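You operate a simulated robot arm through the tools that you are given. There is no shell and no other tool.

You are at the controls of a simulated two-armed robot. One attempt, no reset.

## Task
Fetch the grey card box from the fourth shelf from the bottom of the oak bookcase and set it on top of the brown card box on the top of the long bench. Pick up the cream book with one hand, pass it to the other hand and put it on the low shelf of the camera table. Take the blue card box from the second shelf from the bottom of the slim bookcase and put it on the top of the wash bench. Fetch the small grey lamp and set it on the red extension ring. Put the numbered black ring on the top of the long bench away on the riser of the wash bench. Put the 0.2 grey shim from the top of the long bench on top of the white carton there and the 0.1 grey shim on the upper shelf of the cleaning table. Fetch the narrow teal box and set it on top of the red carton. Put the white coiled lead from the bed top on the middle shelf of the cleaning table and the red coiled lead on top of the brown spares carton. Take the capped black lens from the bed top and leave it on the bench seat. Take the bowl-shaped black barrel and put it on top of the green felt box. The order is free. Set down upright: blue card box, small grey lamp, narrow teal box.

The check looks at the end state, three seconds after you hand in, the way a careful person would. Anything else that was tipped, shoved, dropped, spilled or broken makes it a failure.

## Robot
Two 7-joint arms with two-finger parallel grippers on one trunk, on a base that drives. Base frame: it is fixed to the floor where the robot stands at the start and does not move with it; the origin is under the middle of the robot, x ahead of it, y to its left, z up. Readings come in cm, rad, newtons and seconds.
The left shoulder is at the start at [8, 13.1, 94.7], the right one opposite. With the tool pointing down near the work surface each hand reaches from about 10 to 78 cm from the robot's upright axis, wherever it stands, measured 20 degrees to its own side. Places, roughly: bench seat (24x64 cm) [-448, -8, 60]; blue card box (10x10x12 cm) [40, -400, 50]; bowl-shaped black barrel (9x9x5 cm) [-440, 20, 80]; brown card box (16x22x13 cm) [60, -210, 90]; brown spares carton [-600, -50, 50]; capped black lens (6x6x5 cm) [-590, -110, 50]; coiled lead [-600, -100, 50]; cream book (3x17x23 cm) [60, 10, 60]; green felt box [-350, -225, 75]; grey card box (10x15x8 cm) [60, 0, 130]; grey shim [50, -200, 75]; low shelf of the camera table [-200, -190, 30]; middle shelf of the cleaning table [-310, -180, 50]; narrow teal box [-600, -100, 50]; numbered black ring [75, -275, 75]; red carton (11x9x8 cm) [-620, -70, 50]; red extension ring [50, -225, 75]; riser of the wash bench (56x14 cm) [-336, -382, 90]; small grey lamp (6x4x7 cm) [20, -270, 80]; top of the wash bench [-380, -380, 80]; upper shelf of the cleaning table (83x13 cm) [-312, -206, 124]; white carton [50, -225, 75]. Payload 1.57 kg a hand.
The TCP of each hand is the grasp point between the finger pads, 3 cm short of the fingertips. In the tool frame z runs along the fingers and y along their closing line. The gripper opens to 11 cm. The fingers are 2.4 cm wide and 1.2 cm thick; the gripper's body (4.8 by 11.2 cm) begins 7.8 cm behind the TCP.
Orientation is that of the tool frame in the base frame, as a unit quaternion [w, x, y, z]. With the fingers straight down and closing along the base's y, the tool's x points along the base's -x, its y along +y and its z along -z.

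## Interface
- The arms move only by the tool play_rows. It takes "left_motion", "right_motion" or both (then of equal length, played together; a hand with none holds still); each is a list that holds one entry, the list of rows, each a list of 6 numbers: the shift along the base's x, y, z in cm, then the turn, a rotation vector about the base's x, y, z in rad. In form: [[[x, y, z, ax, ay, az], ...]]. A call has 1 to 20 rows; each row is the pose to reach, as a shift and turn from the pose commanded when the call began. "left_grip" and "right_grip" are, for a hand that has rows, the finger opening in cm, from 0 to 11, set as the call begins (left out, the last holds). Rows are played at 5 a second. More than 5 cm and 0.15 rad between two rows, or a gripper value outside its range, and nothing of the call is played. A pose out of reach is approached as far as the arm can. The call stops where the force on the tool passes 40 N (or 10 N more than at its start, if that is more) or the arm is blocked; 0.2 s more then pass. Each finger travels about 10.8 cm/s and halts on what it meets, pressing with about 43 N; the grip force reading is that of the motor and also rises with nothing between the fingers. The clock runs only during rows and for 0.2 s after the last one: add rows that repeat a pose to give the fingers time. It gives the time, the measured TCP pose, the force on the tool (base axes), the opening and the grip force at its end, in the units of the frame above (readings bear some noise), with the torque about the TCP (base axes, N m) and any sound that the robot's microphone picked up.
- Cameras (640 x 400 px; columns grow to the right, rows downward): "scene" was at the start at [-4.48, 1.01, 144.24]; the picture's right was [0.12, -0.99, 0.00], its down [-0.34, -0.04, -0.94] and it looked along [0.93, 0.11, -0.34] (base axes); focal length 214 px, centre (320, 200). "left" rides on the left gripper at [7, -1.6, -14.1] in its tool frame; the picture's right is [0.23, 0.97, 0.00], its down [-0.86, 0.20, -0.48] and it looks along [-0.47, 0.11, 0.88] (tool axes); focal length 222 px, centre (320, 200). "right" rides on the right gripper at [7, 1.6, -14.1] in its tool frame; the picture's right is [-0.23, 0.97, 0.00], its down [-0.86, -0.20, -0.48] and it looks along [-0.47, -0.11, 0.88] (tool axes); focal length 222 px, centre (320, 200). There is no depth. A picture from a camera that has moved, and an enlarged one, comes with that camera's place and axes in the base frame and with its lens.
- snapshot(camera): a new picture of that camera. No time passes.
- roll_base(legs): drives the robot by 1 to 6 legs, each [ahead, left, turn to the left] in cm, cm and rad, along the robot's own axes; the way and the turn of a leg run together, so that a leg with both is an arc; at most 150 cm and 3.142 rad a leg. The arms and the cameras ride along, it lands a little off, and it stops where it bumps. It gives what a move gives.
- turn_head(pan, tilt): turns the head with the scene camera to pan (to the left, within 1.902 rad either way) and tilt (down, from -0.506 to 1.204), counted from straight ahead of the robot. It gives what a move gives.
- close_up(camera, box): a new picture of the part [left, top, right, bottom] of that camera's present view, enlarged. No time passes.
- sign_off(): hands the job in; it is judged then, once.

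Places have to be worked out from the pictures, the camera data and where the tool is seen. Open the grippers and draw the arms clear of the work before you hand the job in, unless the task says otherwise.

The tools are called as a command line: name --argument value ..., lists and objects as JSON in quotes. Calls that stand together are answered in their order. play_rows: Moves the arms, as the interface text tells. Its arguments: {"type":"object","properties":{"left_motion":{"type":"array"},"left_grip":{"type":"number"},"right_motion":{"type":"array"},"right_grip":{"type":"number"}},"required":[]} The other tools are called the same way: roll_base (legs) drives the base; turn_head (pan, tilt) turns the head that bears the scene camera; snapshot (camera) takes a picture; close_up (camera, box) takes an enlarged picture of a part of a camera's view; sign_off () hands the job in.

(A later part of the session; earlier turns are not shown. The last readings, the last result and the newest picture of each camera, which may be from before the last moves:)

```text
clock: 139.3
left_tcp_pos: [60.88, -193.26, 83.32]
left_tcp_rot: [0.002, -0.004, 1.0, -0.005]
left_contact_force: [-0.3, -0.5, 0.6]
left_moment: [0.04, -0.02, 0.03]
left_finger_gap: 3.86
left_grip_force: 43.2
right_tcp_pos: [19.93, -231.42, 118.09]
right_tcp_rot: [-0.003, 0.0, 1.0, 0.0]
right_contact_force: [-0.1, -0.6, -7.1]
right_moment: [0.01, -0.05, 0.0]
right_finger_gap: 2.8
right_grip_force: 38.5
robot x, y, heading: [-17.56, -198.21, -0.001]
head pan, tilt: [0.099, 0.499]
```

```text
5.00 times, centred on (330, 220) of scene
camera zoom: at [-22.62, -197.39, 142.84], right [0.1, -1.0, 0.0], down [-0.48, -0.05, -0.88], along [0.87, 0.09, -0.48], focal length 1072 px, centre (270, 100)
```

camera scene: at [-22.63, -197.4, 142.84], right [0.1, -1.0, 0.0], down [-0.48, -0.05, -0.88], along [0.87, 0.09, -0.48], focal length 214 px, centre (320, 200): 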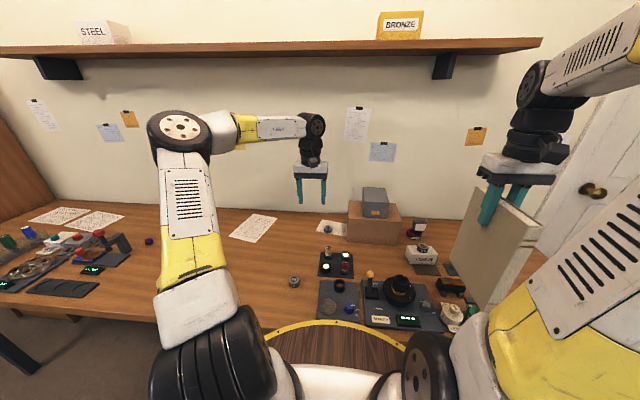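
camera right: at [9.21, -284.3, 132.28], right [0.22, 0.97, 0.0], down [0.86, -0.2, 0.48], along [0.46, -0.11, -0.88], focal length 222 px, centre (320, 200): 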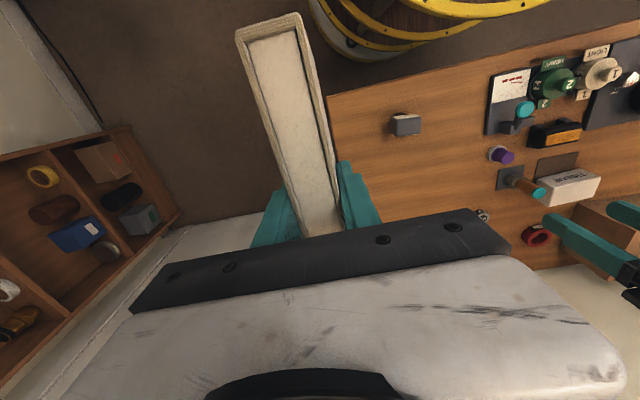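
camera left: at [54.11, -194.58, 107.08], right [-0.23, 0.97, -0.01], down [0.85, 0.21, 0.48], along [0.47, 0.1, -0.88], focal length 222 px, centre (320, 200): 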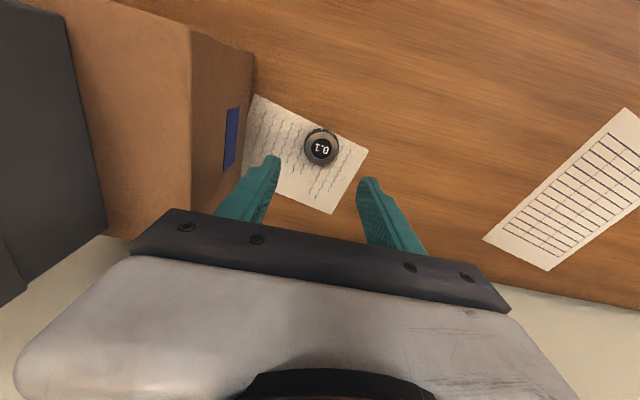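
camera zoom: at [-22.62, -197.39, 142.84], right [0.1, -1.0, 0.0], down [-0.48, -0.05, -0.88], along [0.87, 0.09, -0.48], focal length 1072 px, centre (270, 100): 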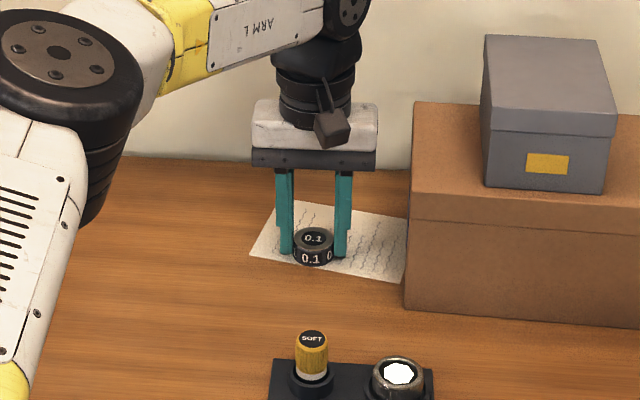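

Got the 0.1 shim (3.86 cm). I lift and draw back, then look towards the camera table.

play_rows --left_motion '[[[0, 0, 1, 0, 0, 0], [0, 0, 4, 0, 0, 0], [0, 0, 8, 0, 0, 0], [0, 0, 12, 0, 0, 0], [-3, 1, 15, 0, 0, 0], [-6, 2, 18, 0, 0, 0], [-10, 3, 20, 0, 0, 0], [-14, 4, 22, 0, 0, 0], [-18, 5, 24, 0, 0, 0]]]'

roll_base --legs '[[-60, 0, 0], [0, 0, 1.57], [0, 0, 1.57]]'

turn_head --pan 0.0 --tilt 0.45

snapshot --camera "scene"

```text
clock: 141.3
left_tcp_pos: [42.81, -188.42, 107.44]
left_tcp_rot: [0.001, -0.005, 1.0, -0.005]
left_contact_force: [0.6, 0.1, -0.8]
left_moment: [0.02, 0.01, 0.01]
left_finger_gap: 3.89
left_grip_force: 42.8
right_tcp_pos: [19.98, -231.35, 118.12]
right_tcp_rot: [-0.003, 0.0, 1.0, 0.0]
right_contact_force: [-0.4, -1.0, -6.9]
right_moment: [-0.02, -0.04, -0.01]
right_finger_gap: 2.81
right_grip_force: 38.3
robot x, y, heading: [-17.68, -198.68, -0.004]
head pan, tilt: [0.099, 0.499]
```

```text
clock: 144.5
left_tcp_pos: [-18.43, -190.69, 111.82]
left_tcp_rot: [0.062, -0.022, 0.998, 0.005]
left_contact_force: [-5.5, -1.7, 2.6]
left_moment: [0.13, -0.56, -0.01]
left_finger_gap: 3.9
left_grip_force: 43.1
right_tcp_pos: [-44.78, -230.32, 116.27]
right_tcp_rot: [-0.012, -0.007, 1.0, 0.01]
right_contact_force: [-11.5, 0.3, -4.4]
right_moment: [0.02, -0.44, -0.03]
right_finger_gap: 2.77
right_grip_force: 38.5
robot x, y, heading: [-70.36, -198.34, -0.01]
head pan, tilt: [0.099, 0.499]
stopped in leg 1: the robot was blocked; the commanded pose is now the measured one
```

```text
clock: 145.1
left_tcp_pos: [-17.43, -190.22, 111.07]
left_tcp_rot: [0.054, -0.02, 0.998, 0.004]
left_contact_force: [-0.2, 0.7, 0.7]
left_moment: [-0.03, -0.03, -0.01]
left_finger_gap: 3.89
left_grip_force: 43.0
right_tcp_pos: [-42.95, -230.27, 116.51]
right_tcp_rot: [-0.006, -0.008, 1.0, 0.006]
right_contact_force: [-0.1, 0.4, -6.8]
right_moment: [-0.02, -0.03, 0.0]
right_finger_gap: 2.78
right_grip_force: 38.2
robot x, y, heading: [-70.4, -197.92, -0.009]
head pan, tilt: [0.0, 0.45]
```

```text
taken
camera scene: at [-67.52, -198.09, 144.23], right [-0.01, -1.0, 0.0], down [-0.48, 0.0, -0.88], along [0.88, -0.01, -0.48], focal length 214 px, centre (320, 200)
```

scene: 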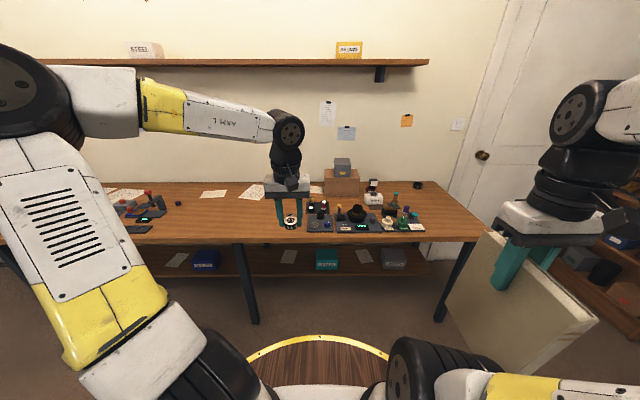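

The base bumped something behind it (the camera table's near leg is around x≈-101). I pull forward 12 cm at once and look behind.

roll_base --legs '[[12, 0, 0.01]]'

turn_head --pan -1.9 --tilt 0.6

snapshot --camera "scene"

turn_head --pan 1.9 --tilt 0.6

snapshot --camera "scene"

```text
clock: 145.9
left_tcp_pos: [-25.43, -187.83, 110.93]
left_tcp_rot: [0.064, -0.057, 0.996, 0.033]
left_contact_force: [-1.1, -0.5, 0.2]
left_moment: [0.01, -0.11, -0.02]
left_finger_gap: 3.87
left_grip_force: 43.4
right_tcp_pos: [-52.68, -229.88, 116.85]
right_tcp_rot: [0.045, -0.01, 0.999, 0.006]
right_contact_force: [-1.2, -0.9, -5.9]
right_moment: [0.01, 0.0, -0.01]
right_finger_gap: 2.77
right_grip_force: 38.2
robot x, y, heading: [-68.92, -198.28, -0.003]
head pan, tilt: [0.0, 0.45]
stopped in leg 1: the robot was blocked; the commanded pose is now the measured one
```

```text
clock: 147.7
left_tcp_pos: [-24.64, -188.44, 111.39]
left_tcp_rot: [0.069, -0.049, 0.996, 0.027]
left_contact_force: [-0.2, -0.4, -1.0]
left_moment: [0.0, 0.0, 0.0]
left_finger_gap: 3.9
left_grip_force: 43.1
right_tcp_pos: [-51.42, -230.02, 116.74]
right_tcp_rot: [0.04, -0.012, 0.999, 0.007]
right_contact_force: [-0.2, 0.1, -7.5]
right_moment: [-0.03, 0.12, -0.01]
right_finger_gap: 2.78
right_grip_force: 38.4
robot x, y, heading: [-68.97, -198.55, -0.004]
head pan, tilt: [-1.901, 0.6]
```

```text
taken
camera scene: at [-81.16, -206.56, 142.87], right [-0.94, 0.33, 0.03], down [0.16, 0.53, -0.83], along [-0.29, -0.78, -0.56], focal length 214 px, centre (320, 200)
```

scene: 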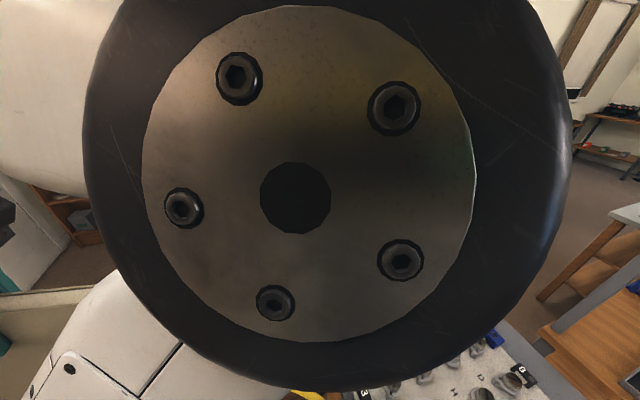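

```text
clock: 150.9
left_tcp_pos: [-24.68, -188.24, 111.41]
left_tcp_rot: [0.07, -0.05, 0.996, 0.027]
left_contact_force: [0.1, -0.6, 0.0]
left_moment: [-0.01, -0.01, 0.03]
left_finger_gap: 3.87
left_grip_force: 43.4
right_tcp_pos: [-51.32, -229.88, 116.88]
right_tcp_rot: [0.041, -0.011, 0.999, 0.006]
right_contact_force: [-0.4, 0.5, -6.8]
right_moment: [-0.02, 0.09, -0.02]
right_finger_gap: 2.76
right_grip_force: 37.8
robot x, y, heading: [-68.81, -198.3, 0.005]
head pan, tilt: [1.901, 0.6]
```

```text
taken
camera scene: at [-81.09, -189.82, 142.88], right [0.95, 0.32, -0.03], down [0.16, -0.54, -0.83], along [-0.28, 0.78, -0.56], focal length 214 px, centre (320, 200)
```

scene: 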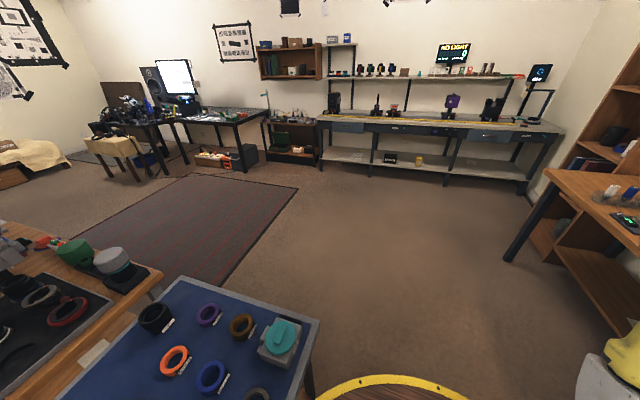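

The base still seems caught. I look steeply down on both rear sides to see what it is touching.

turn_head --pan 1.9 --tilt 1.15

snapshot --camera "scene"

snapshot --camera "left"

snapshot --camera "right"

```text
clock: 151.8
left_tcp_pos: [-24.62, -188.32, 111.33]
left_tcp_rot: [0.068, -0.05, 0.996, 0.027]
left_contact_force: [-0.2, -0.4, 0.2]
left_moment: [0.01, -0.01, -0.03]
left_finger_gap: 3.86
left_grip_force: 43.1
right_tcp_pos: [-51.43, -229.94, 117.04]
right_tcp_rot: [0.039, -0.012, 0.999, 0.006]
right_contact_force: [-0.6, 0.0, -7.2]
right_moment: [0.0, 0.1, -0.04]
right_finger_gap: 2.79
right_grip_force: 38.9
robot x, y, heading: [-68.85, -198.38, -0.002]
head pan, tilt: [1.901, 1.15]
```

```text
taken
camera scene: at [-80.29, -192.54, 138.69], right [0.95, 0.32, -0.03], down [0.28, -0.86, -0.42], along [-0.16, 0.39, -0.91], focal length 214 px, centre (320, 200)
```

scene: 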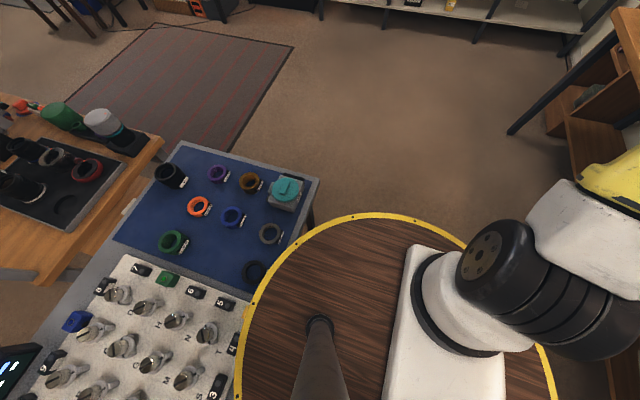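

```text
taken
camera left: at [-33.3, -191.53, 124.19], right [-0.33, 0.95, 0.01], down [0.76, 0.25, 0.6], along [0.57, 0.21, -0.8], focal length 222 px, centre (320, 200)
```

left: 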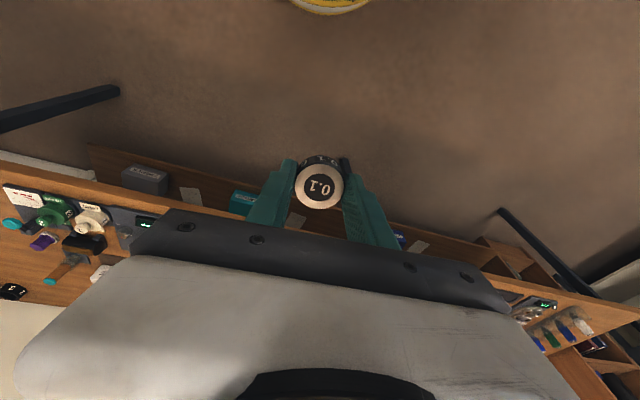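

```text
taken
camera right: at [-59.49, -228.62, 130.37], right [0.2, 0.98, 0.03], down [0.82, -0.19, 0.54], along [0.54, -0.09, -0.84], focal length 222 px, centre (320, 200)
```

right: 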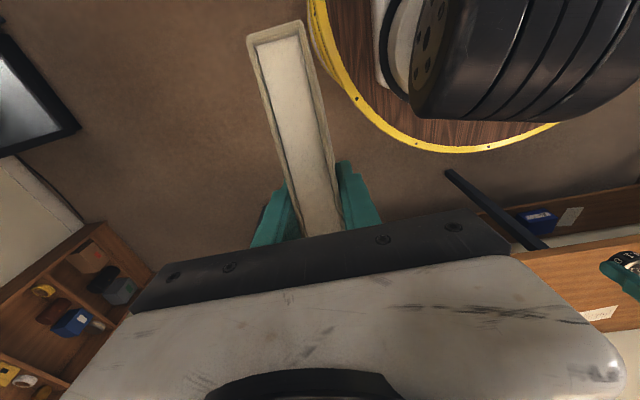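

The robot's deck overhangs the camera table edge and is tilted by something under it. I try moving forward gently in small steps.

roll_base --legs '[[3, 0, 0]]'

snapshot --camera "scene"

```text
clock: 152.6
left_tcp_pos: [-28.69, -188.24, 112.85]
left_tcp_rot: [0.097, -0.055, 0.993, 0.026]
left_contact_force: [1.5, -0.3, -0.2]
left_moment: [0.01, 0.1, 0.03]
left_finger_gap: 3.9
left_grip_force: 43.0
right_tcp_pos: [-55.92, -229.91, 116.84]
right_tcp_rot: [0.068, -0.01, 0.998, 0.007]
right_contact_force: [3.0, -0.6, -7.1]
right_moment: [0.01, 0.19, 0.03]
right_finger_gap: 2.79
right_grip_force: 38.1
robot x, y, heading: [-67.32, -198.32, 0.002]
head pan, tilt: [1.901, 1.15]
stopped in leg 1: the robot was blocked; the commanded pose is now the measured one
```

```text
taken
camera scene: at [-81.76, -192.67, 138.01], right [0.95, 0.32, -0.01], down [0.29, -0.86, -0.41], along [-0.14, 0.39, -0.91], focal length 214 px, centre (320, 200)
```

scene: 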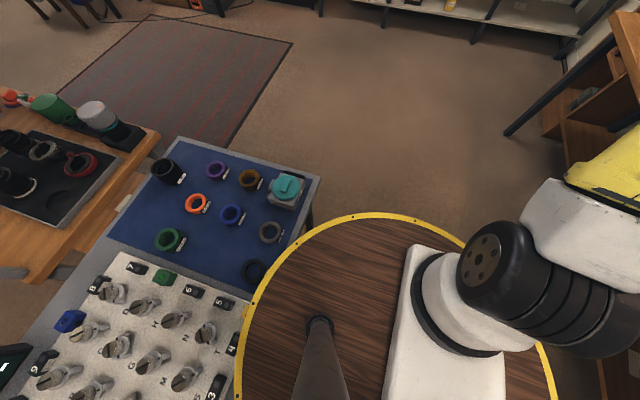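

The tilt is reducing (the body is coming level) with each small step. I continue forward.

roll_base --legs '[[4, 0, 0]]'

snapshot --camera "scene"

```text
clock: 153.4
left_tcp_pos: [-24.9, -188.23, 112.54]
left_tcp_rot: [0.094, -0.053, 0.994, 0.026]
left_contact_force: [-0.2, -0.7, -0.9]
left_moment: [0.0, -0.05, 0.03]
left_finger_gap: 3.87
left_grip_force: 42.5
right_tcp_pos: [-51.8, -229.99, 116.87]
right_tcp_rot: [0.064, -0.011, 0.998, 0.006]
right_contact_force: [0.5, 0.2, -6.4]
right_moment: [0.02, 0.14, 0.0]
right_finger_gap: 2.8
right_grip_force: 37.6
robot x, y, heading: [-63.76, -198.02, -0.005]
head pan, tilt: [1.901, 1.15]
```

```text
taken
camera scene: at [-79.53, -192.64, 137.76], right [0.95, 0.32, 0.0], down [0.29, -0.86, -0.41], along [-0.13, 0.39, -0.91], focal length 214 px, centre (320, 200)
```

scene: 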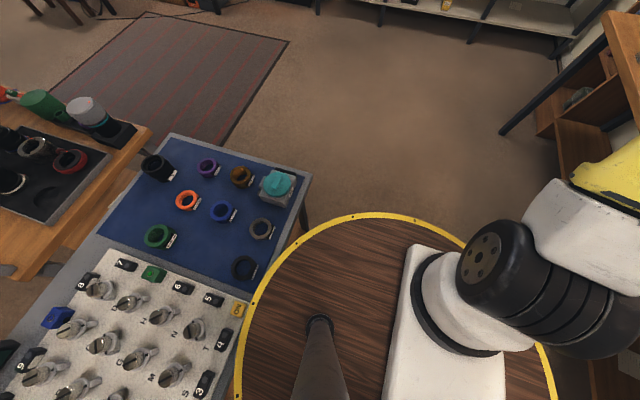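

Level again and free. I move forward another 14 cm and inspect the table.

roll_base --legs '[[14, 0, 0]]'

turn_head --pan 1.9 --tilt 0.9

snapshot --camera "scene"

turn_head --pan -1.9 --tilt 0.8

snapshot --camera "scene"

```text
clock: 154.8
left_tcp_pos: [-11.16, -188.08, 112.61]
left_tcp_rot: [0.094, -0.053, 0.994, 0.027]
left_contact_force: [0.8, 0.1, -0.9]
left_moment: [0.0, 0.04, -0.01]
left_finger_gap: 3.89
left_grip_force: 43.0
right_tcp_pos: [-38.13, -229.88, 116.79]
right_tcp_rot: [0.064, -0.013, 0.998, 0.006]
right_contact_force: [0.3, 0.5, -6.9]
right_moment: [-0.03, 0.16, 0.01]
right_finger_gap: 2.81
right_grip_force: 38.2
robot x, y, heading: [-50.14, -198.32, -0.002]
head pan, tilt: [1.901, 1.15]
```

```text
clock: 155.5
left_tcp_pos: [-11.08, -188.25, 112.63]
left_tcp_rot: [0.094, -0.053, 0.994, 0.026]
left_contact_force: [0.4, 0.2, -0.6]
left_moment: [-0.03, 0.01, -0.01]
left_finger_gap: 3.86
left_grip_force: 43.1
right_tcp_pos: [-37.98, -229.83, 116.87]
right_tcp_rot: [0.063, -0.014, 0.998, 0.007]
right_contact_force: [-0.7, -0.2, -6.5]
right_moment: [-0.03, 0.17, 0.04]
right_finger_gap: 2.79
right_grip_force: 38.1
robot x, y, heading: [-49.89, -198.17, 0.007]
head pan, tilt: [1.901, 0.901]
```

```text
taken
camera scene: at [-66.26, -191.17, 139.45], right [0.95, 0.32, 0.0], down [0.25, -0.74, -0.62], along [-0.2, 0.59, -0.78], focal length 214 px, centre (320, 200)
```

scene: 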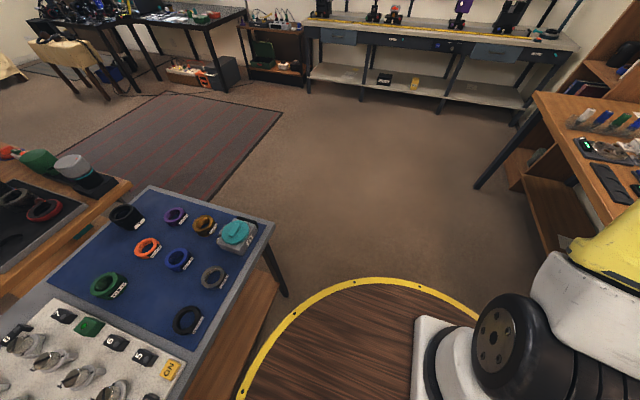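

```text
clock: 158.7
left_tcp_pos: [-11.0, -188.17, 112.63]
left_tcp_rot: [0.094, -0.054, 0.994, 0.027]
left_contact_force: [-0.2, -1.0, -0.8]
left_moment: [0.02, 0.0, -0.02]
left_finger_gap: 3.88
left_grip_force: 43.3
right_tcp_pos: [-38.07, -229.9, 116.83]
right_tcp_rot: [0.063, -0.014, 0.998, 0.006]
right_contact_force: [-0.1, 0.0, -7.2]
right_moment: [-0.02, 0.15, 0.03]
right_finger_gap: 2.8
right_grip_force: 38.4
robot x, y, heading: [-50.19, -198.35, 0.002]
head pan, tilt: [-1.901, 0.799]
```

```text
taken
camera scene: at [-66.41, -205.95, 140.25], right [-0.95, 0.32, 0.0], down [0.23, 0.68, -0.7], along [-0.22, -0.66, -0.72], focal length 214 px, centre (320, 200)
```

scene: 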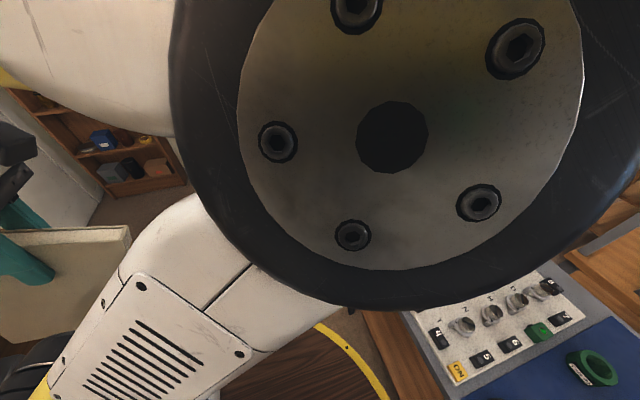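

The first table and its items look intact. Now I restore both arms to level, proper carrying poses.

play_rows --left_motion '[[[2, 0, 0, -0.007, 0.024, -0.013], [4, 0, 0, -0.014, 0.047, -0.027], [6, 0, 0, -0.02, 0.07, -0.04], [8, 0, 0, -0.027, 0.094, -0.053], [10, 0, 0, -0.034, 0.118, -0.066], [12, 0, -0.5, -0.04, 0.141, -0.08], [14, 0, -1, -0.047, 0.165, -0.093], [16, 0, -1, -0.054, 0.188, -0.106]]]' --right_motion '[[[3.3, -0.2, 0.2, -0.0015, 0.016, -0.0035], [6.5, -0.4, 0.3, -0.003, 0.032, -0.007], [9.8, -0.6, 0.5, -0.0045, 0.047, -0.0105], [13, -0.8, 0.6, -0.006, 0.063, -0.014], [16.3, -1, 0.8, -0.0075, 0.079, -0.0175], [19.5, -1.2, 0.9, -0.009, 0.095, -0.021], [22.8, -1.4, 1.1, -0.0105, 0.11, -0.0245], [26, -1.6, 1.2, -0.012, 0.126, -0.028]]]'

turn_head --pan -1.9 --tilt 0.4

snapshot --camera "scene"

turn_head --pan 0 --tilt 0.5

snapshot --camera "scene"

```text
clock: 160.5
left_tcp_pos: [5.0, -188.16, 111.66]
left_tcp_rot: [0.0, -0.001, 1.0, 0.0]
left_contact_force: [-0.4, 0.5, 0.5]
left_moment: [-0.03, -0.01, -0.01]
left_finger_gap: 3.88
left_grip_force: 43.1
right_tcp_pos: [-12.04, -231.53, 118.32]
right_tcp_rot: [0.0, 0.001, 1.0, 0.0]
right_contact_force: [-2.1, 0.1, -6.0]
right_moment: [0.02, 0.05, 0.0]
right_finger_gap: 2.81
right_grip_force: 38.2
robot x, y, heading: [-49.96, -197.92, -0.001]
head pan, tilt: [-1.901, 0.799]
```

```text
clock: 161.3
left_tcp_pos: [4.89, -188.23, 111.59]
left_tcp_rot: [0.0, -0.001, 1.0, 0.0]
left_contact_force: [0.0, -0.8, -1.1]
left_moment: [0.02, -0.02, -0.04]
left_finger_gap: 3.87
left_grip_force: 43.2
right_tcp_pos: [-11.92, -231.48, 118.19]
right_tcp_rot: [0.0, 0.001, 1.0, -0.001]
right_contact_force: [0.0, 1.2, -6.2]
right_moment: [0.03, 0.07, -0.01]
right_finger_gap: 2.78
right_grip_force: 38.0
robot x, y, heading: [-50.01, -198.13, 0.005]
head pan, tilt: [-1.901, 0.4]
```

```text
taken
camera scene: at [-66.77, -207.08, 143.75], right [-0.95, 0.32, 0.0], down [0.13, 0.37, -0.92], along [-0.3, -0.87, -0.39], focal length 214 px, centre (320, 200)
```

scene: 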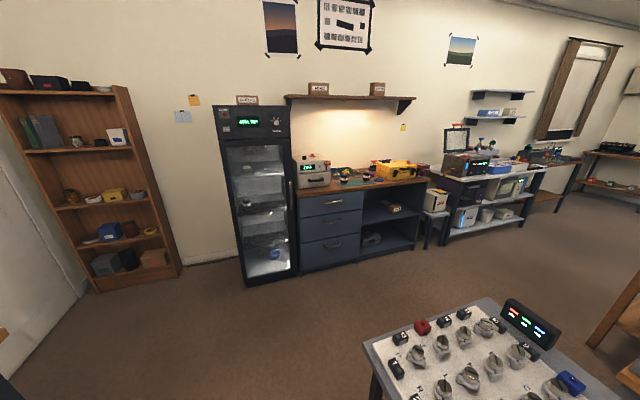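

```text
clock: 163.2
left_tcp_pos: [4.94, -188.21, 111.63]
left_tcp_rot: [0.0, -0.001, 1.0, -0.001]
left_contact_force: [0.7, 0.9, -0.9]
left_moment: [-0.01, -0.02, -0.02]
left_finger_gap: 3.82
left_grip_force: 43.2
right_tcp_pos: [-11.97, -231.41, 118.13]
right_tcp_rot: [0.001, 0.001, 1.0, 0.0]
right_contact_force: [-0.5, -0.7, -6.6]
right_moment: [0.0, 0.07, 0.02]
right_finger_gap: 2.77
right_grip_force: 38.5
robot x, y, heading: [-50.16, -197.6, 0.005]
head pan, tilt: [0.0, 0.499]
```

```text
taken
camera scene: at [-54.69, -198.31, 142.84], right [0.0, -1.0, 0.0], down [-0.48, 0.0, -0.88], along [0.88, 0.0, -0.48], focal length 214 px, centre (320, 200)
```

scene: 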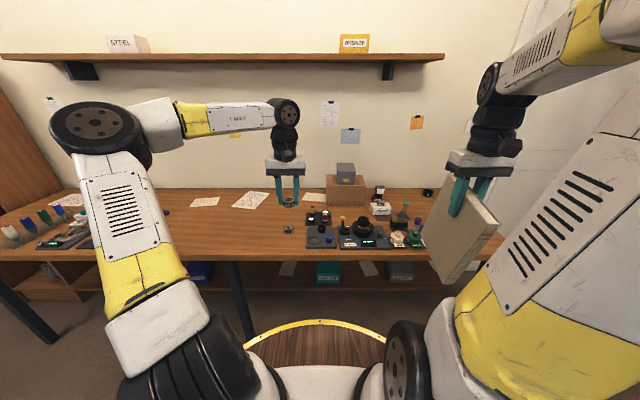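

Arms restored. Now I drive north past the first table, turn to face south and roll west to reach the camera table's north side.

roll_base --legs '[[0, 122, 0], [0, 0, -1.571]]'

turn_head --pan -0.6 --tilt 0.5

snapshot --camera "scene"

```text
clock: 173.2
left_tcp_pos: [-39.72, -130.3, 111.55]
left_tcp_rot: [0.0, 0.697, 0.717, 0.001]
left_contact_force: [-1.2, -0.3, -0.6]
left_moment: [-0.01, 0.0, 0.01]
left_finger_gap: 3.83
left_grip_force: 43.2
right_tcp_pos: [-83.51, -114.57, 118.17]
right_tcp_rot: [0.001, 0.697, 0.717, 0.0]
right_contact_force: [0.2, 0.3, -7.0]
right_moment: [0.09, -0.03, 0.04]
right_finger_gap: 2.78
right_grip_force: 38.1
robot x, y, heading: [-51.24, -75.52, -1.54]
head pan, tilt: [0.0, 0.499]
```

```text
clock: 174.2
left_tcp_pos: [-39.8, -130.13, 111.56]
left_tcp_rot: [-0.001, 0.697, 0.717, -0.001]
left_contact_force: [-0.9, 0.0, -0.7]
left_moment: [0.0, 0.02, 0.03]
left_finger_gap: 3.85
left_grip_force: 42.8
right_tcp_pos: [-83.52, -114.49, 118.1]
right_tcp_rot: [0.0, 0.698, 0.716, 0.001]
right_contact_force: [0.2, -0.4, -6.3]
right_moment: [0.08, -0.02, 0.02]
right_finger_gap: 2.8
right_grip_force: 38.3
robot x, y, heading: [-51.28, -75.39, -1.543]
head pan, tilt: [-0.6, 0.499]
```

```text
taken
camera scene: at [-56.37, -69.22, 142.84], right [-0.84, 0.54, 0.0], down [0.26, 0.4, -0.88], along [-0.47, -0.74, -0.48], focal length 214 px, centre (320, 200)
```

scene: 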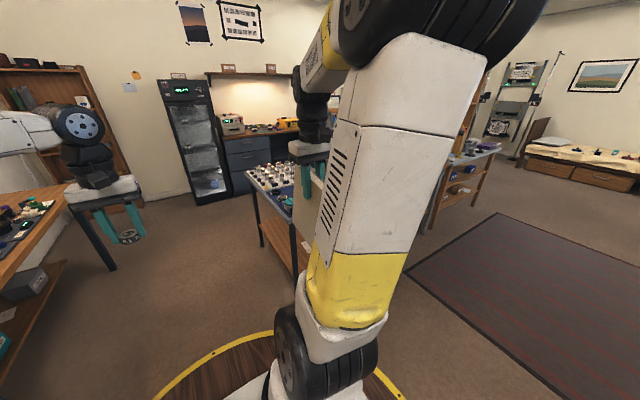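

I roll west about 110 cm and look at the tables from the north.

roll_base --legs '[[0, -110, -0.028]]'

turn_head --pan 0 --tilt 0.6

snapshot --camera "scene"

turn_head --pan -0.7 --tilt 0.4

snapshot --camera "scene"

```text
clock: 179.8
left_tcp_pos: [-151.88, -131.2, 111.57]
left_tcp_rot: [0.0, 0.714, 0.7, 0.0]
left_contact_force: [-0.4, -0.2, -1.1]
left_moment: [0.01, 0.02, 0.02]
left_finger_gap: 3.84
left_grip_force: 43.3
right_tcp_pos: [-194.87, -113.39, 118.22]
right_tcp_rot: [0.0, 0.715, 0.699, 0.0]
right_contact_force: [-1.3, 0.0, -6.2]
right_moment: [0.07, -0.01, 0.02]
right_finger_gap: 2.77
right_grip_force: 37.8
robot x, y, heading: [-160.88, -75.88, -1.59]
head pan, tilt: [-0.6, 0.499]
```

```text
clock: 180.8
left_tcp_pos: [-152.08, -131.16, 111.58]
left_tcp_rot: [0.001, 0.714, 0.7, 0.0]
left_contact_force: [0.2, -0.2, -1.4]
left_moment: [0.02, -0.01, 0.02]
left_finger_gap: 3.84
left_grip_force: 43.1
right_tcp_pos: [-194.79, -113.47, 118.15]
right_tcp_rot: [0.0, 0.715, 0.699, 0.001]
right_contact_force: [0.2, -0.2, -8.3]
right_moment: [0.13, -0.01, 0.04]
right_finger_gap: 2.82
right_grip_force: 37.9
robot x, y, heading: [-161.05, -75.88, -1.595]
head pan, tilt: [0.0, 0.6]
```

```text
taken
camera scene: at [-160.44, -70.93, 141.94], right [-1.0, 0.02, 0.0], down [0.01, 0.56, -0.82], along [-0.02, -0.82, -0.57], focal length 214 px, centre (320, 200)
```

scene: 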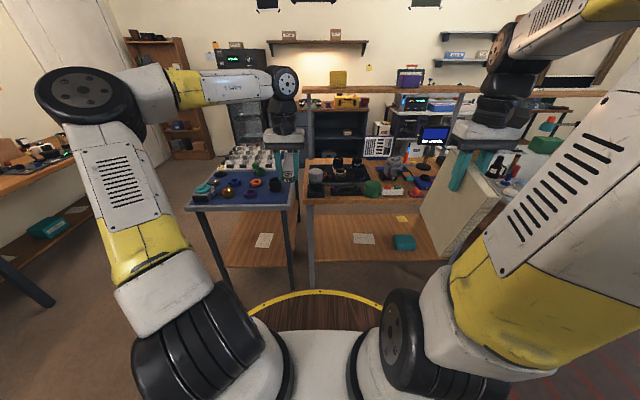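

```text
clock: 181.9
left_tcp_pos: [-152.0, -131.19, 111.52]
left_tcp_rot: [0.001, 0.714, 0.7, -0.001]
left_contact_force: [-1.0, -0.2, 0.4]
left_moment: [0.0, -0.01, 0.01]
left_finger_gap: 3.8
left_grip_force: 43.1
right_tcp_pos: [-194.82, -113.38, 118.2]
right_tcp_rot: [0.0, 0.715, 0.699, 0.0]
right_contact_force: [0.0, 0.0, -6.6]
right_moment: [0.11, 0.0, -0.02]
right_finger_gap: 2.79
right_grip_force: 38.4
robot x, y, heading: [-160.41, -75.51, -1.589]
head pan, tilt: [-0.7, 0.4]
```

```text
taken
camera scene: at [-166.36, -69.06, 143.75], right [-0.75, 0.66, 0.0], down [0.26, 0.29, -0.92], along [-0.61, -0.69, -0.39], focal length 214 px, centre (320, 200)
```

scene: 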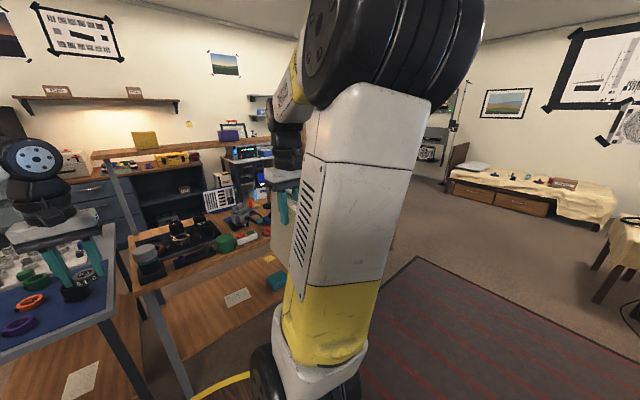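

The camera table is the wooden one (x≈-155 to -250) with its low shelf at z≈30, open to the north. A flat lay isn't reachable that low, so I'll first place the shim and later regrip the book with the left hand. I roll west to see the cleaning table.

roll_base --legs '[[0, -125, 0.02]]'

turn_head --pan 0 --tilt 0.4

snapshot --camera "scene"

turn_head --pan -1.2 --tilt 0.4

snapshot --camera "scene"

```text
clock: 188.3
left_tcp_pos: [-278.15, -129.13, 111.64]
left_tcp_rot: [0.0, 0.711, 0.703, 0.0]
left_contact_force: [0.1, 0.3, -0.9]
left_moment: [-0.02, 0.0, 0.01]
left_finger_gap: 3.83
left_grip_force: 43.3
right_tcp_pos: [-321.04, -111.54, 118.05]
right_tcp_rot: [0.0, 0.712, 0.702, 0.0]
right_contact_force: [0.4, 0.3, -7.9]
right_moment: [0.11, -0.02, 0.03]
right_finger_gap: 2.78
right_grip_force: 37.8
robot x, y, heading: [-287.24, -73.65, -1.583]
head pan, tilt: [-0.7, 0.4]
```

```text
clock: 189.3
left_tcp_pos: [-278.11, -129.14, 111.47]
left_tcp_rot: [0.0, 0.712, 0.703, 0.0]
left_contact_force: [-0.3, 0.5, -0.2]
left_moment: [0.01, -0.02, 0.01]
left_finger_gap: 3.82
left_grip_force: 43.1
right_tcp_pos: [-321.11, -111.52, 118.14]
right_tcp_rot: [0.0, 0.713, 0.701, 0.0]
right_contact_force: [-0.4, -0.1, -7.1]
right_moment: [0.09, 0.02, -0.02]
right_finger_gap: 2.78
right_grip_force: 38.5
robot x, y, heading: [-287.43, -73.84, -1.581]
head pan, tilt: [0.0, 0.4]
```

```text
taken
camera scene: at [-287.01, -69.27, 143.76], right [-1.0, 0.01, 0.0], down [0.01, 0.39, -0.92], along [-0.01, -0.92, -0.39], focal length 214 px, centre (320, 200)
```

scene: 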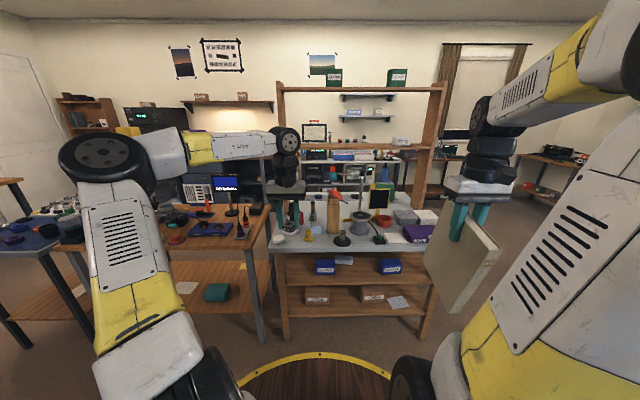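

```text
clock: 190.7
left_tcp_pos: [-278.12, -129.04, 111.52]
left_tcp_rot: [0.0, 0.711, 0.703, 0.0]
left_contact_force: [0.9, 0.6, -0.6]
left_moment: [-0.01, 0.0, -0.02]
left_finger_gap: 3.81
left_grip_force: 42.6
right_tcp_pos: [-321.08, -111.53, 118.13]
right_tcp_rot: [0.001, 0.713, 0.701, 0.0]
right_contact_force: [-0.3, 0.2, -6.0]
right_moment: [0.1, -0.02, -0.03]
right_finger_gap: 2.79
right_grip_force: 38.5
robot x, y, heading: [-287.45, -73.75, -1.586]
head pan, tilt: [-1.201, 0.4]
```

```text
taken
camera scene: at [-295.56, -63.25, 143.76], right [-0.35, 0.94, 0.0], down [0.36, 0.14, -0.92], along [-0.86, -0.32, -0.39], focal length 214 px, centre (320, 200)
```

scene: 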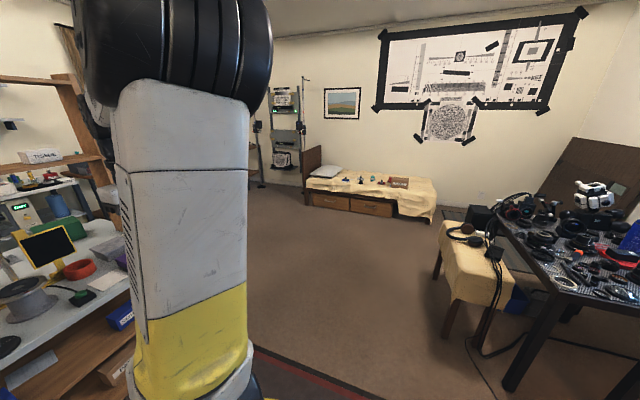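

The cleaning table frame is ahead: the plank around z≈122–124 is the upper shelf. I zoom in on it and the lower shelves.

turn_head --pan -0.15 --tilt 0.3

close_up --camera "scene" --box '[240, 80, 460, 220]'

close_up --camera "scene" --box '[230, 210, 450, 360]'

```text
clock: 192.0
left_tcp_pos: [-278.21, -129.03, 111.64]
left_tcp_rot: [0.0, 0.711, 0.703, 0.0]
left_contact_force: [0.3, 0.5, -0.3]
left_moment: [-0.01, -0.01, 0.01]
left_finger_gap: 3.81
left_grip_force: 43.6
right_tcp_pos: [-321.18, -111.61, 118.19]
right_tcp_rot: [0.0, 0.713, 0.702, 0.001]
right_contact_force: [-0.4, -0.3, -6.9]
right_moment: [0.09, 0.0, 0.02]
right_finger_gap: 2.79
right_grip_force: 37.7
robot x, y, heading: [-287.12, -74.05, -1.583]
head pan, tilt: [-0.15, 0.3]
```

```text
2.86 times, centred on (350, 150) of scene
camera zoom: at [-288.41, -69.22, 144.68], right [-0.99, 0.16, 0.0], down [0.05, 0.29, -0.96], along [-0.16, -0.94, -0.3], focal length 613 px, centre (234, 343)
```

zoom: 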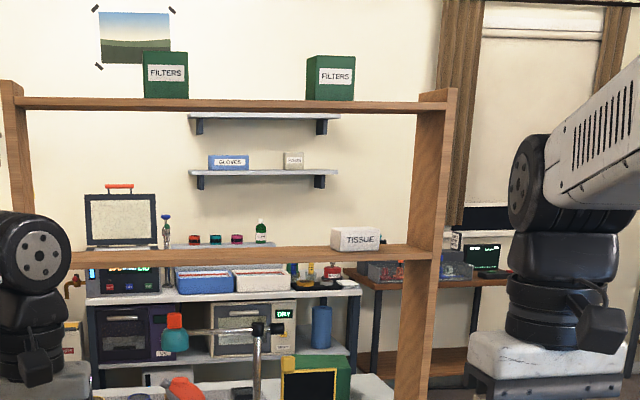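

```text
2.67 times, centred on (340, 285) of scene
camera zoom: at [-288.41, -69.22, 144.68], right [-0.99, 0.16, 0.0], down [0.05, 0.29, -0.96], along [-0.16, -0.94, -0.3], focal length 572 px, centre (267, -27)
```

zoom: 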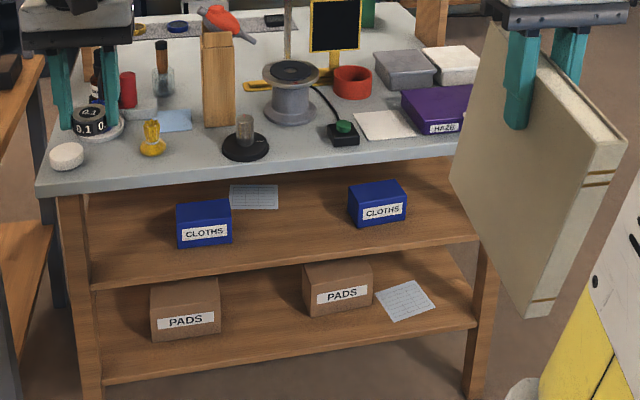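

The upper shelf (z≈124) holds a TISSUE carton at the right end and is free around x=-300. I pitch and raise the left hand (staying in the elbow-out posture) and raise the book hand a bit.

play_rows --left_motion '[[[0, -1.5, 0.5, -0.09, 0, 0], [0, -3, 1, -0.19, 0, 0], [0, -4.5, 2, -0.28, 0, 0], [0, -6, 3, -0.38, 0, 0], [0, -7.5, 4.5, -0.47, 0, 0], [0, -9, 6, -0.56, 0, 0], [0, -10.5, 8, -0.66, 0, 0], [0, -12, 10, -0.75, 0, 0], [0, -13, 14, -0.75, 0, 0], [0, -14, 18, -0.75, 0, 0], [0, -15, 22, -0.75, 0, 0]]]' --right_motion '[[[0, 0, 1, 0, 0, 0], [0, 0, 2, 0, 0, 0], [0, 0, 3, 0, 0, 0], [0, 0, 4, 0, 0, 0], [0, 0, 5, 0, 0, 0], [0, 0, 6, 0, 0, 0], [0, 0, 7, 0, 0, 0], [0, 0, 8, 0, 0, 0], [0, 0, 9, 0, 0, 0], [0, 0, 10, 0, 0, 0], [0, 0, 10, 0, 0, 0]]]'

turn_head --pan 0 --tilt 0.4

snapshot --camera "scene"

```text
clock: 194.4
left_tcp_pos: [-278.08, -144.09, 133.65]
left_tcp_rot: [0.26, 0.663, 0.653, -0.259]
left_contact_force: [-1.0, 0.3, -1.1]
left_moment: [0.01, 0.02, 0.02]
left_finger_gap: 3.82
left_grip_force: 43.8
right_tcp_pos: [-321.01, -111.6, 128.07]
right_tcp_rot: [0.001, 0.713, 0.701, 0.001]
right_contact_force: [0.3, 0.9, -7.3]
right_moment: [0.12, 0.0, -0.02]
right_finger_gap: 2.79
right_grip_force: 38.1
robot x, y, heading: [-287.57, -74.06, -1.586]
head pan, tilt: [-0.15, 0.3]
```

```text
clock: 195.1
left_tcp_pos: [-277.9, -144.13, 133.58]
left_tcp_rot: [0.26, 0.662, 0.653, -0.259]
left_contact_force: [0.3, -0.7, -1.2]
left_moment: [-0.02, 0.01, 0.0]
left_finger_gap: 3.8
left_grip_force: 43.5
right_tcp_pos: [-321.07, -111.58, 128.15]
right_tcp_rot: [0.001, 0.712, 0.702, 0.001]
right_contact_force: [0.9, 0.2, -6.7]
right_moment: [0.13, 0.0, 0.01]
right_finger_gap: 2.79
right_grip_force: 37.8
robot x, y, heading: [-287.29, -73.74, -1.587]
head pan, tilt: [0.0, 0.4]
```

```text
taken
camera scene: at [-287.01, -69.27, 143.76], right [-1.0, 0.01, 0.0], down [0.01, 0.39, -0.92], along [-0.01, -0.92, -0.39], focal length 214 px, centre (320, 200)
```

scene: 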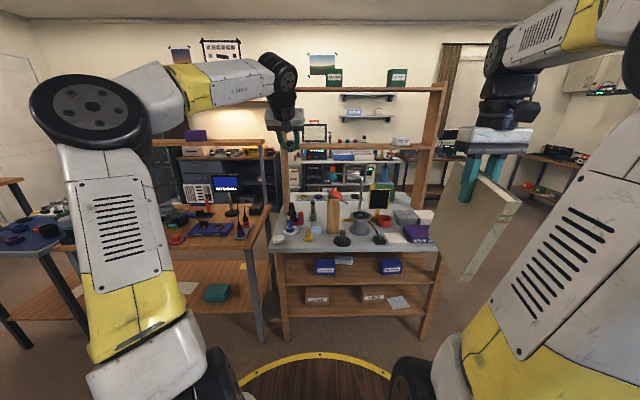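

Posture is good. I roll right 22 cm, then ahead 45 cm toward the cleaning table.

roll_base --legs '[[0, -21, 0.01], [45, 0, 0]]'

snapshot --camera "scene"

snapshot --camera "left"

snapshot --camera "right"

```text
clock: 199.1
left_tcp_pos: [-299.3, -187.81, 133.63]
left_tcp_rot: [0.261, 0.662, 0.654, -0.257]
left_contact_force: [0.3, -0.5, -0.5]
left_moment: [-0.01, -0.03, 0.0]
left_finger_gap: 3.83
left_grip_force: 43.0
right_tcp_pos: [-342.5, -155.41, 128.09]
right_tcp_rot: [0.0, 0.712, 0.702, 0.001]
right_contact_force: [1.1, 0.6, -7.0]
right_moment: [0.1, 0.02, -0.02]
right_finger_gap: 2.78
right_grip_force: 38.2
robot x, y, heading: [-308.78, -117.95, -1.578]
head pan, tilt: [0.0, 0.4]
```

```text
taken
camera scene: at [-308.62, -113.03, 143.76], right [-1.0, 0.01, 0.0], down [0.0, 0.39, -0.92], along [-0.01, -0.92, -0.39], focal length 214 px, centre (320, 200)
```

scene: 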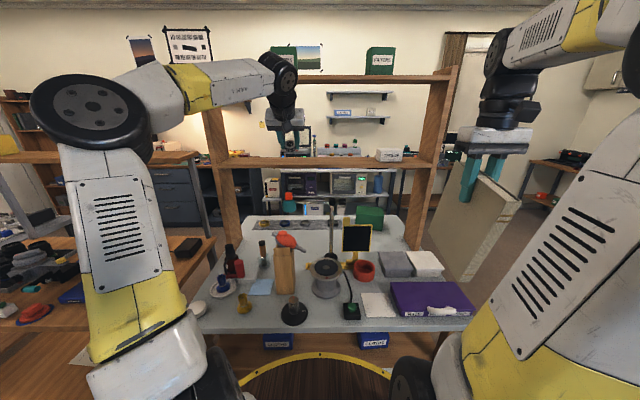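

```text
taken
camera left: at [-300.99, -173.16, 139.06], right [0.98, 0.16, -0.15], down [0.19, -0.3, 0.93], along [0.1, -0.94, -0.32], focal length 222 px, centre (320, 200)
```

left: 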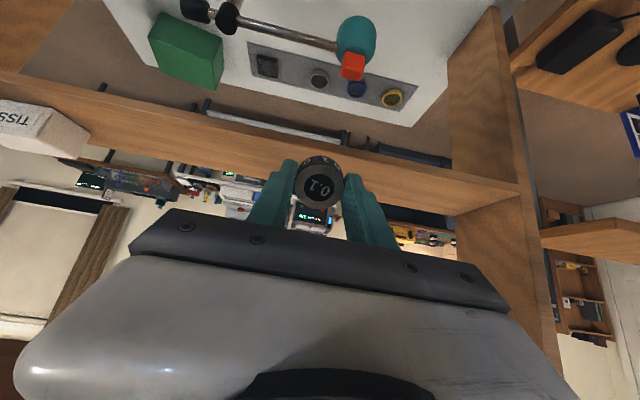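

```text
taken
camera right: at [-340.86, -148.49, 142.22], right [0.97, -0.24, 0.0], down [-0.21, -0.85, 0.48], along [-0.11, -0.46, -0.88], focal length 222 px, centre (320, 200)
```

right: 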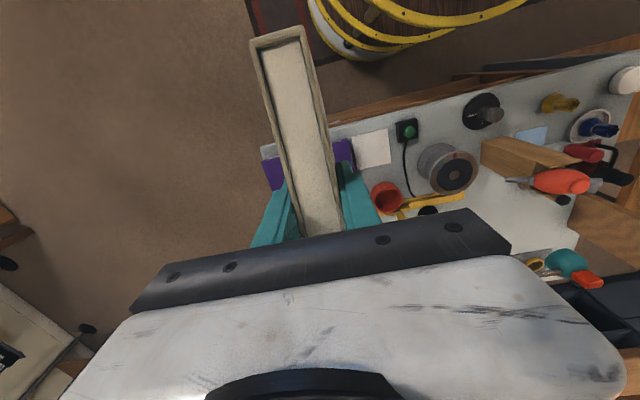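

I zoom on the plank from both cameras to find its front edge and height.

close_up --camera "left" --box '[220, 90, 420, 230]'

close_up --camera "scene" --box '[240, 90, 420, 200]'

```text
2.86 times, centred on (320, 160) of left
camera zoom: at [-300.99, -173.16, 139.06], right [0.98, 0.16, -0.15], down [0.19, -0.3, 0.93], along [0.1, -0.94, -0.32], focal length 635 px, centre (320, 314)
```

zoom: 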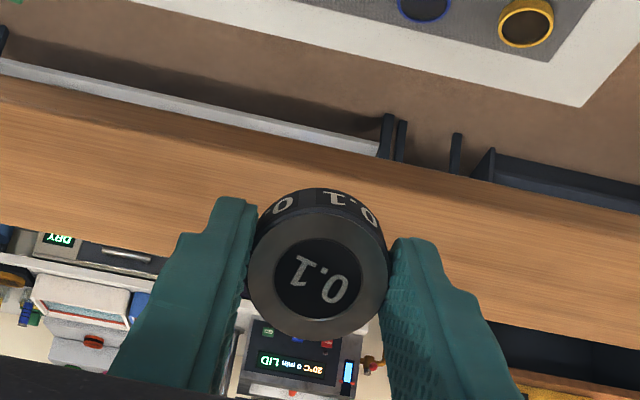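

```text
3.56 times, centred on (330, 145) of scene
camera zoom: at [-308.62, -113.03, 143.76], right [-1.0, 0.01, 0.0], down [0.0, 0.39, -0.92], along [-0.01, -0.92, -0.39], focal length 763 px, centre (284, 396)
```

zoom: 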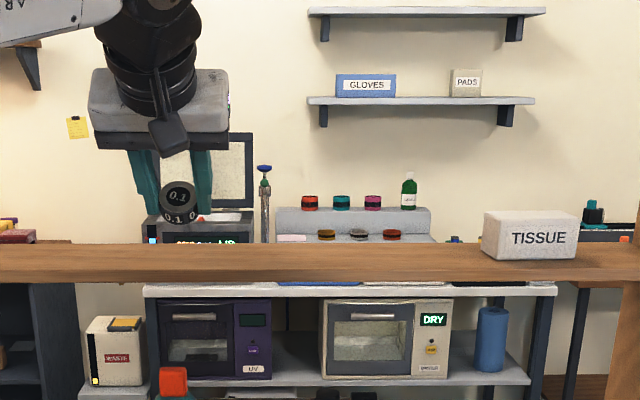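

The plank top is z≈123.5, spanning y≈-199.5 to -212.5. I drive 6 cm closer and extend the left hand over it.

roll_base --legs '[[6, 0, 0]]'

play_rows --left_motion '[[[0, -2.5, -0.5, 0, 0, 0], [0, -5, -1, 0, 0, 0], [0, -7.5, -1.5, 0, 0, 0], [0, -9.7, -2, 0, 0, 0], [0, -9.7, -2.5, 0, 0, 0]]]'

close_up --camera "scene" --box '[240, 90, 420, 200]'

close_up --camera "left" --box '[220, 60, 420, 230]'

```text
clock: 200.0
left_tcp_pos: [-299.45, -193.76, 133.6]
left_tcp_rot: [0.26, 0.662, 0.654, -0.258]
left_contact_force: [0.4, 0.4, -0.9]
left_moment: [0.03, 0.03, 0.02]
left_finger_gap: 3.84
left_grip_force: 43.4
right_tcp_pos: [-342.74, -161.39, 128.1]
right_tcp_rot: [0.002, 0.712, 0.702, 0.0]
right_contact_force: [-0.2, 0.3, -6.5]
right_moment: [0.08, -0.02, -0.01]
right_finger_gap: 2.81
right_grip_force: 38.1
robot x, y, heading: [-308.77, -123.6, -1.583]
head pan, tilt: [0.0, 0.4]
```

```text
clock: 201.2
left_tcp_pos: [-299.55, -203.48, 131.0]
left_tcp_rot: [0.261, 0.661, 0.655, -0.257]
left_contact_force: [-0.6, 0.4, -0.7]
left_moment: [0.04, 0.05, -0.01]
left_finger_gap: 3.81
left_grip_force: 43.0
right_tcp_pos: [-342.56, -161.48, 128.12]
right_tcp_rot: [0.001, 0.712, 0.702, 0.0]
right_contact_force: [0.2, 1.1, -6.3]
right_moment: [0.11, 0.04, 0.0]
right_finger_gap: 2.8
right_grip_force: 38.0
robot x, y, heading: [-309.07, -123.21, -1.581]
head pan, tilt: [0.0, 0.4]
```

```text
3.56 times, centred on (330, 145) of scene
camera zoom: at [-308.69, -119.02, 143.76], right [-1.0, 0.01, 0.0], down [0.0, 0.39, -0.92], along [-0.01, -0.92, -0.39], focal length 763 px, centre (284, 396)
```

zoom: 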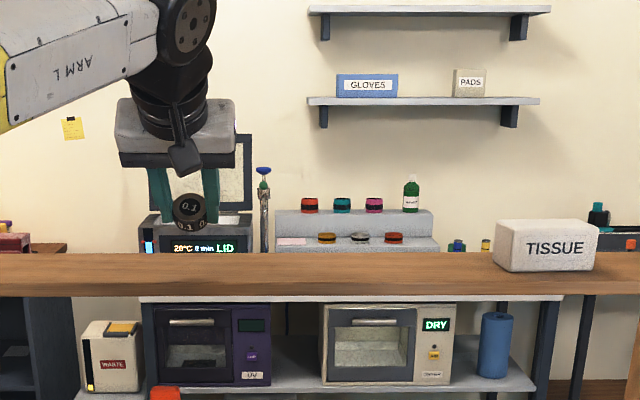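

```text
2.35 times, centred on (320, 145) of left
camera zoom: at [-301.11, -188.86, 136.5], right [0.98, 0.16, -0.15], down [0.19, -0.3, 0.93], along [0.1, -0.94, -0.32], focal length 523 px, centre (320, 329)
```

zoom: 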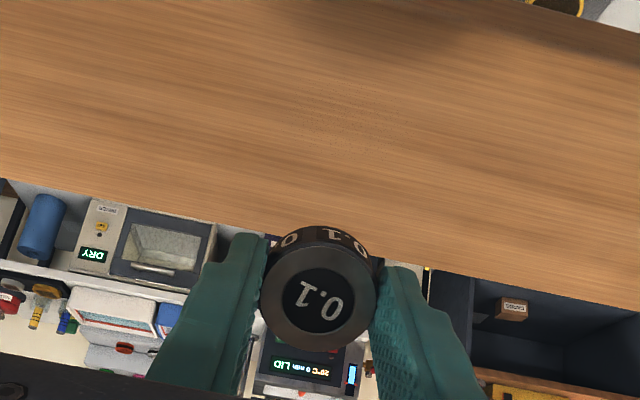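

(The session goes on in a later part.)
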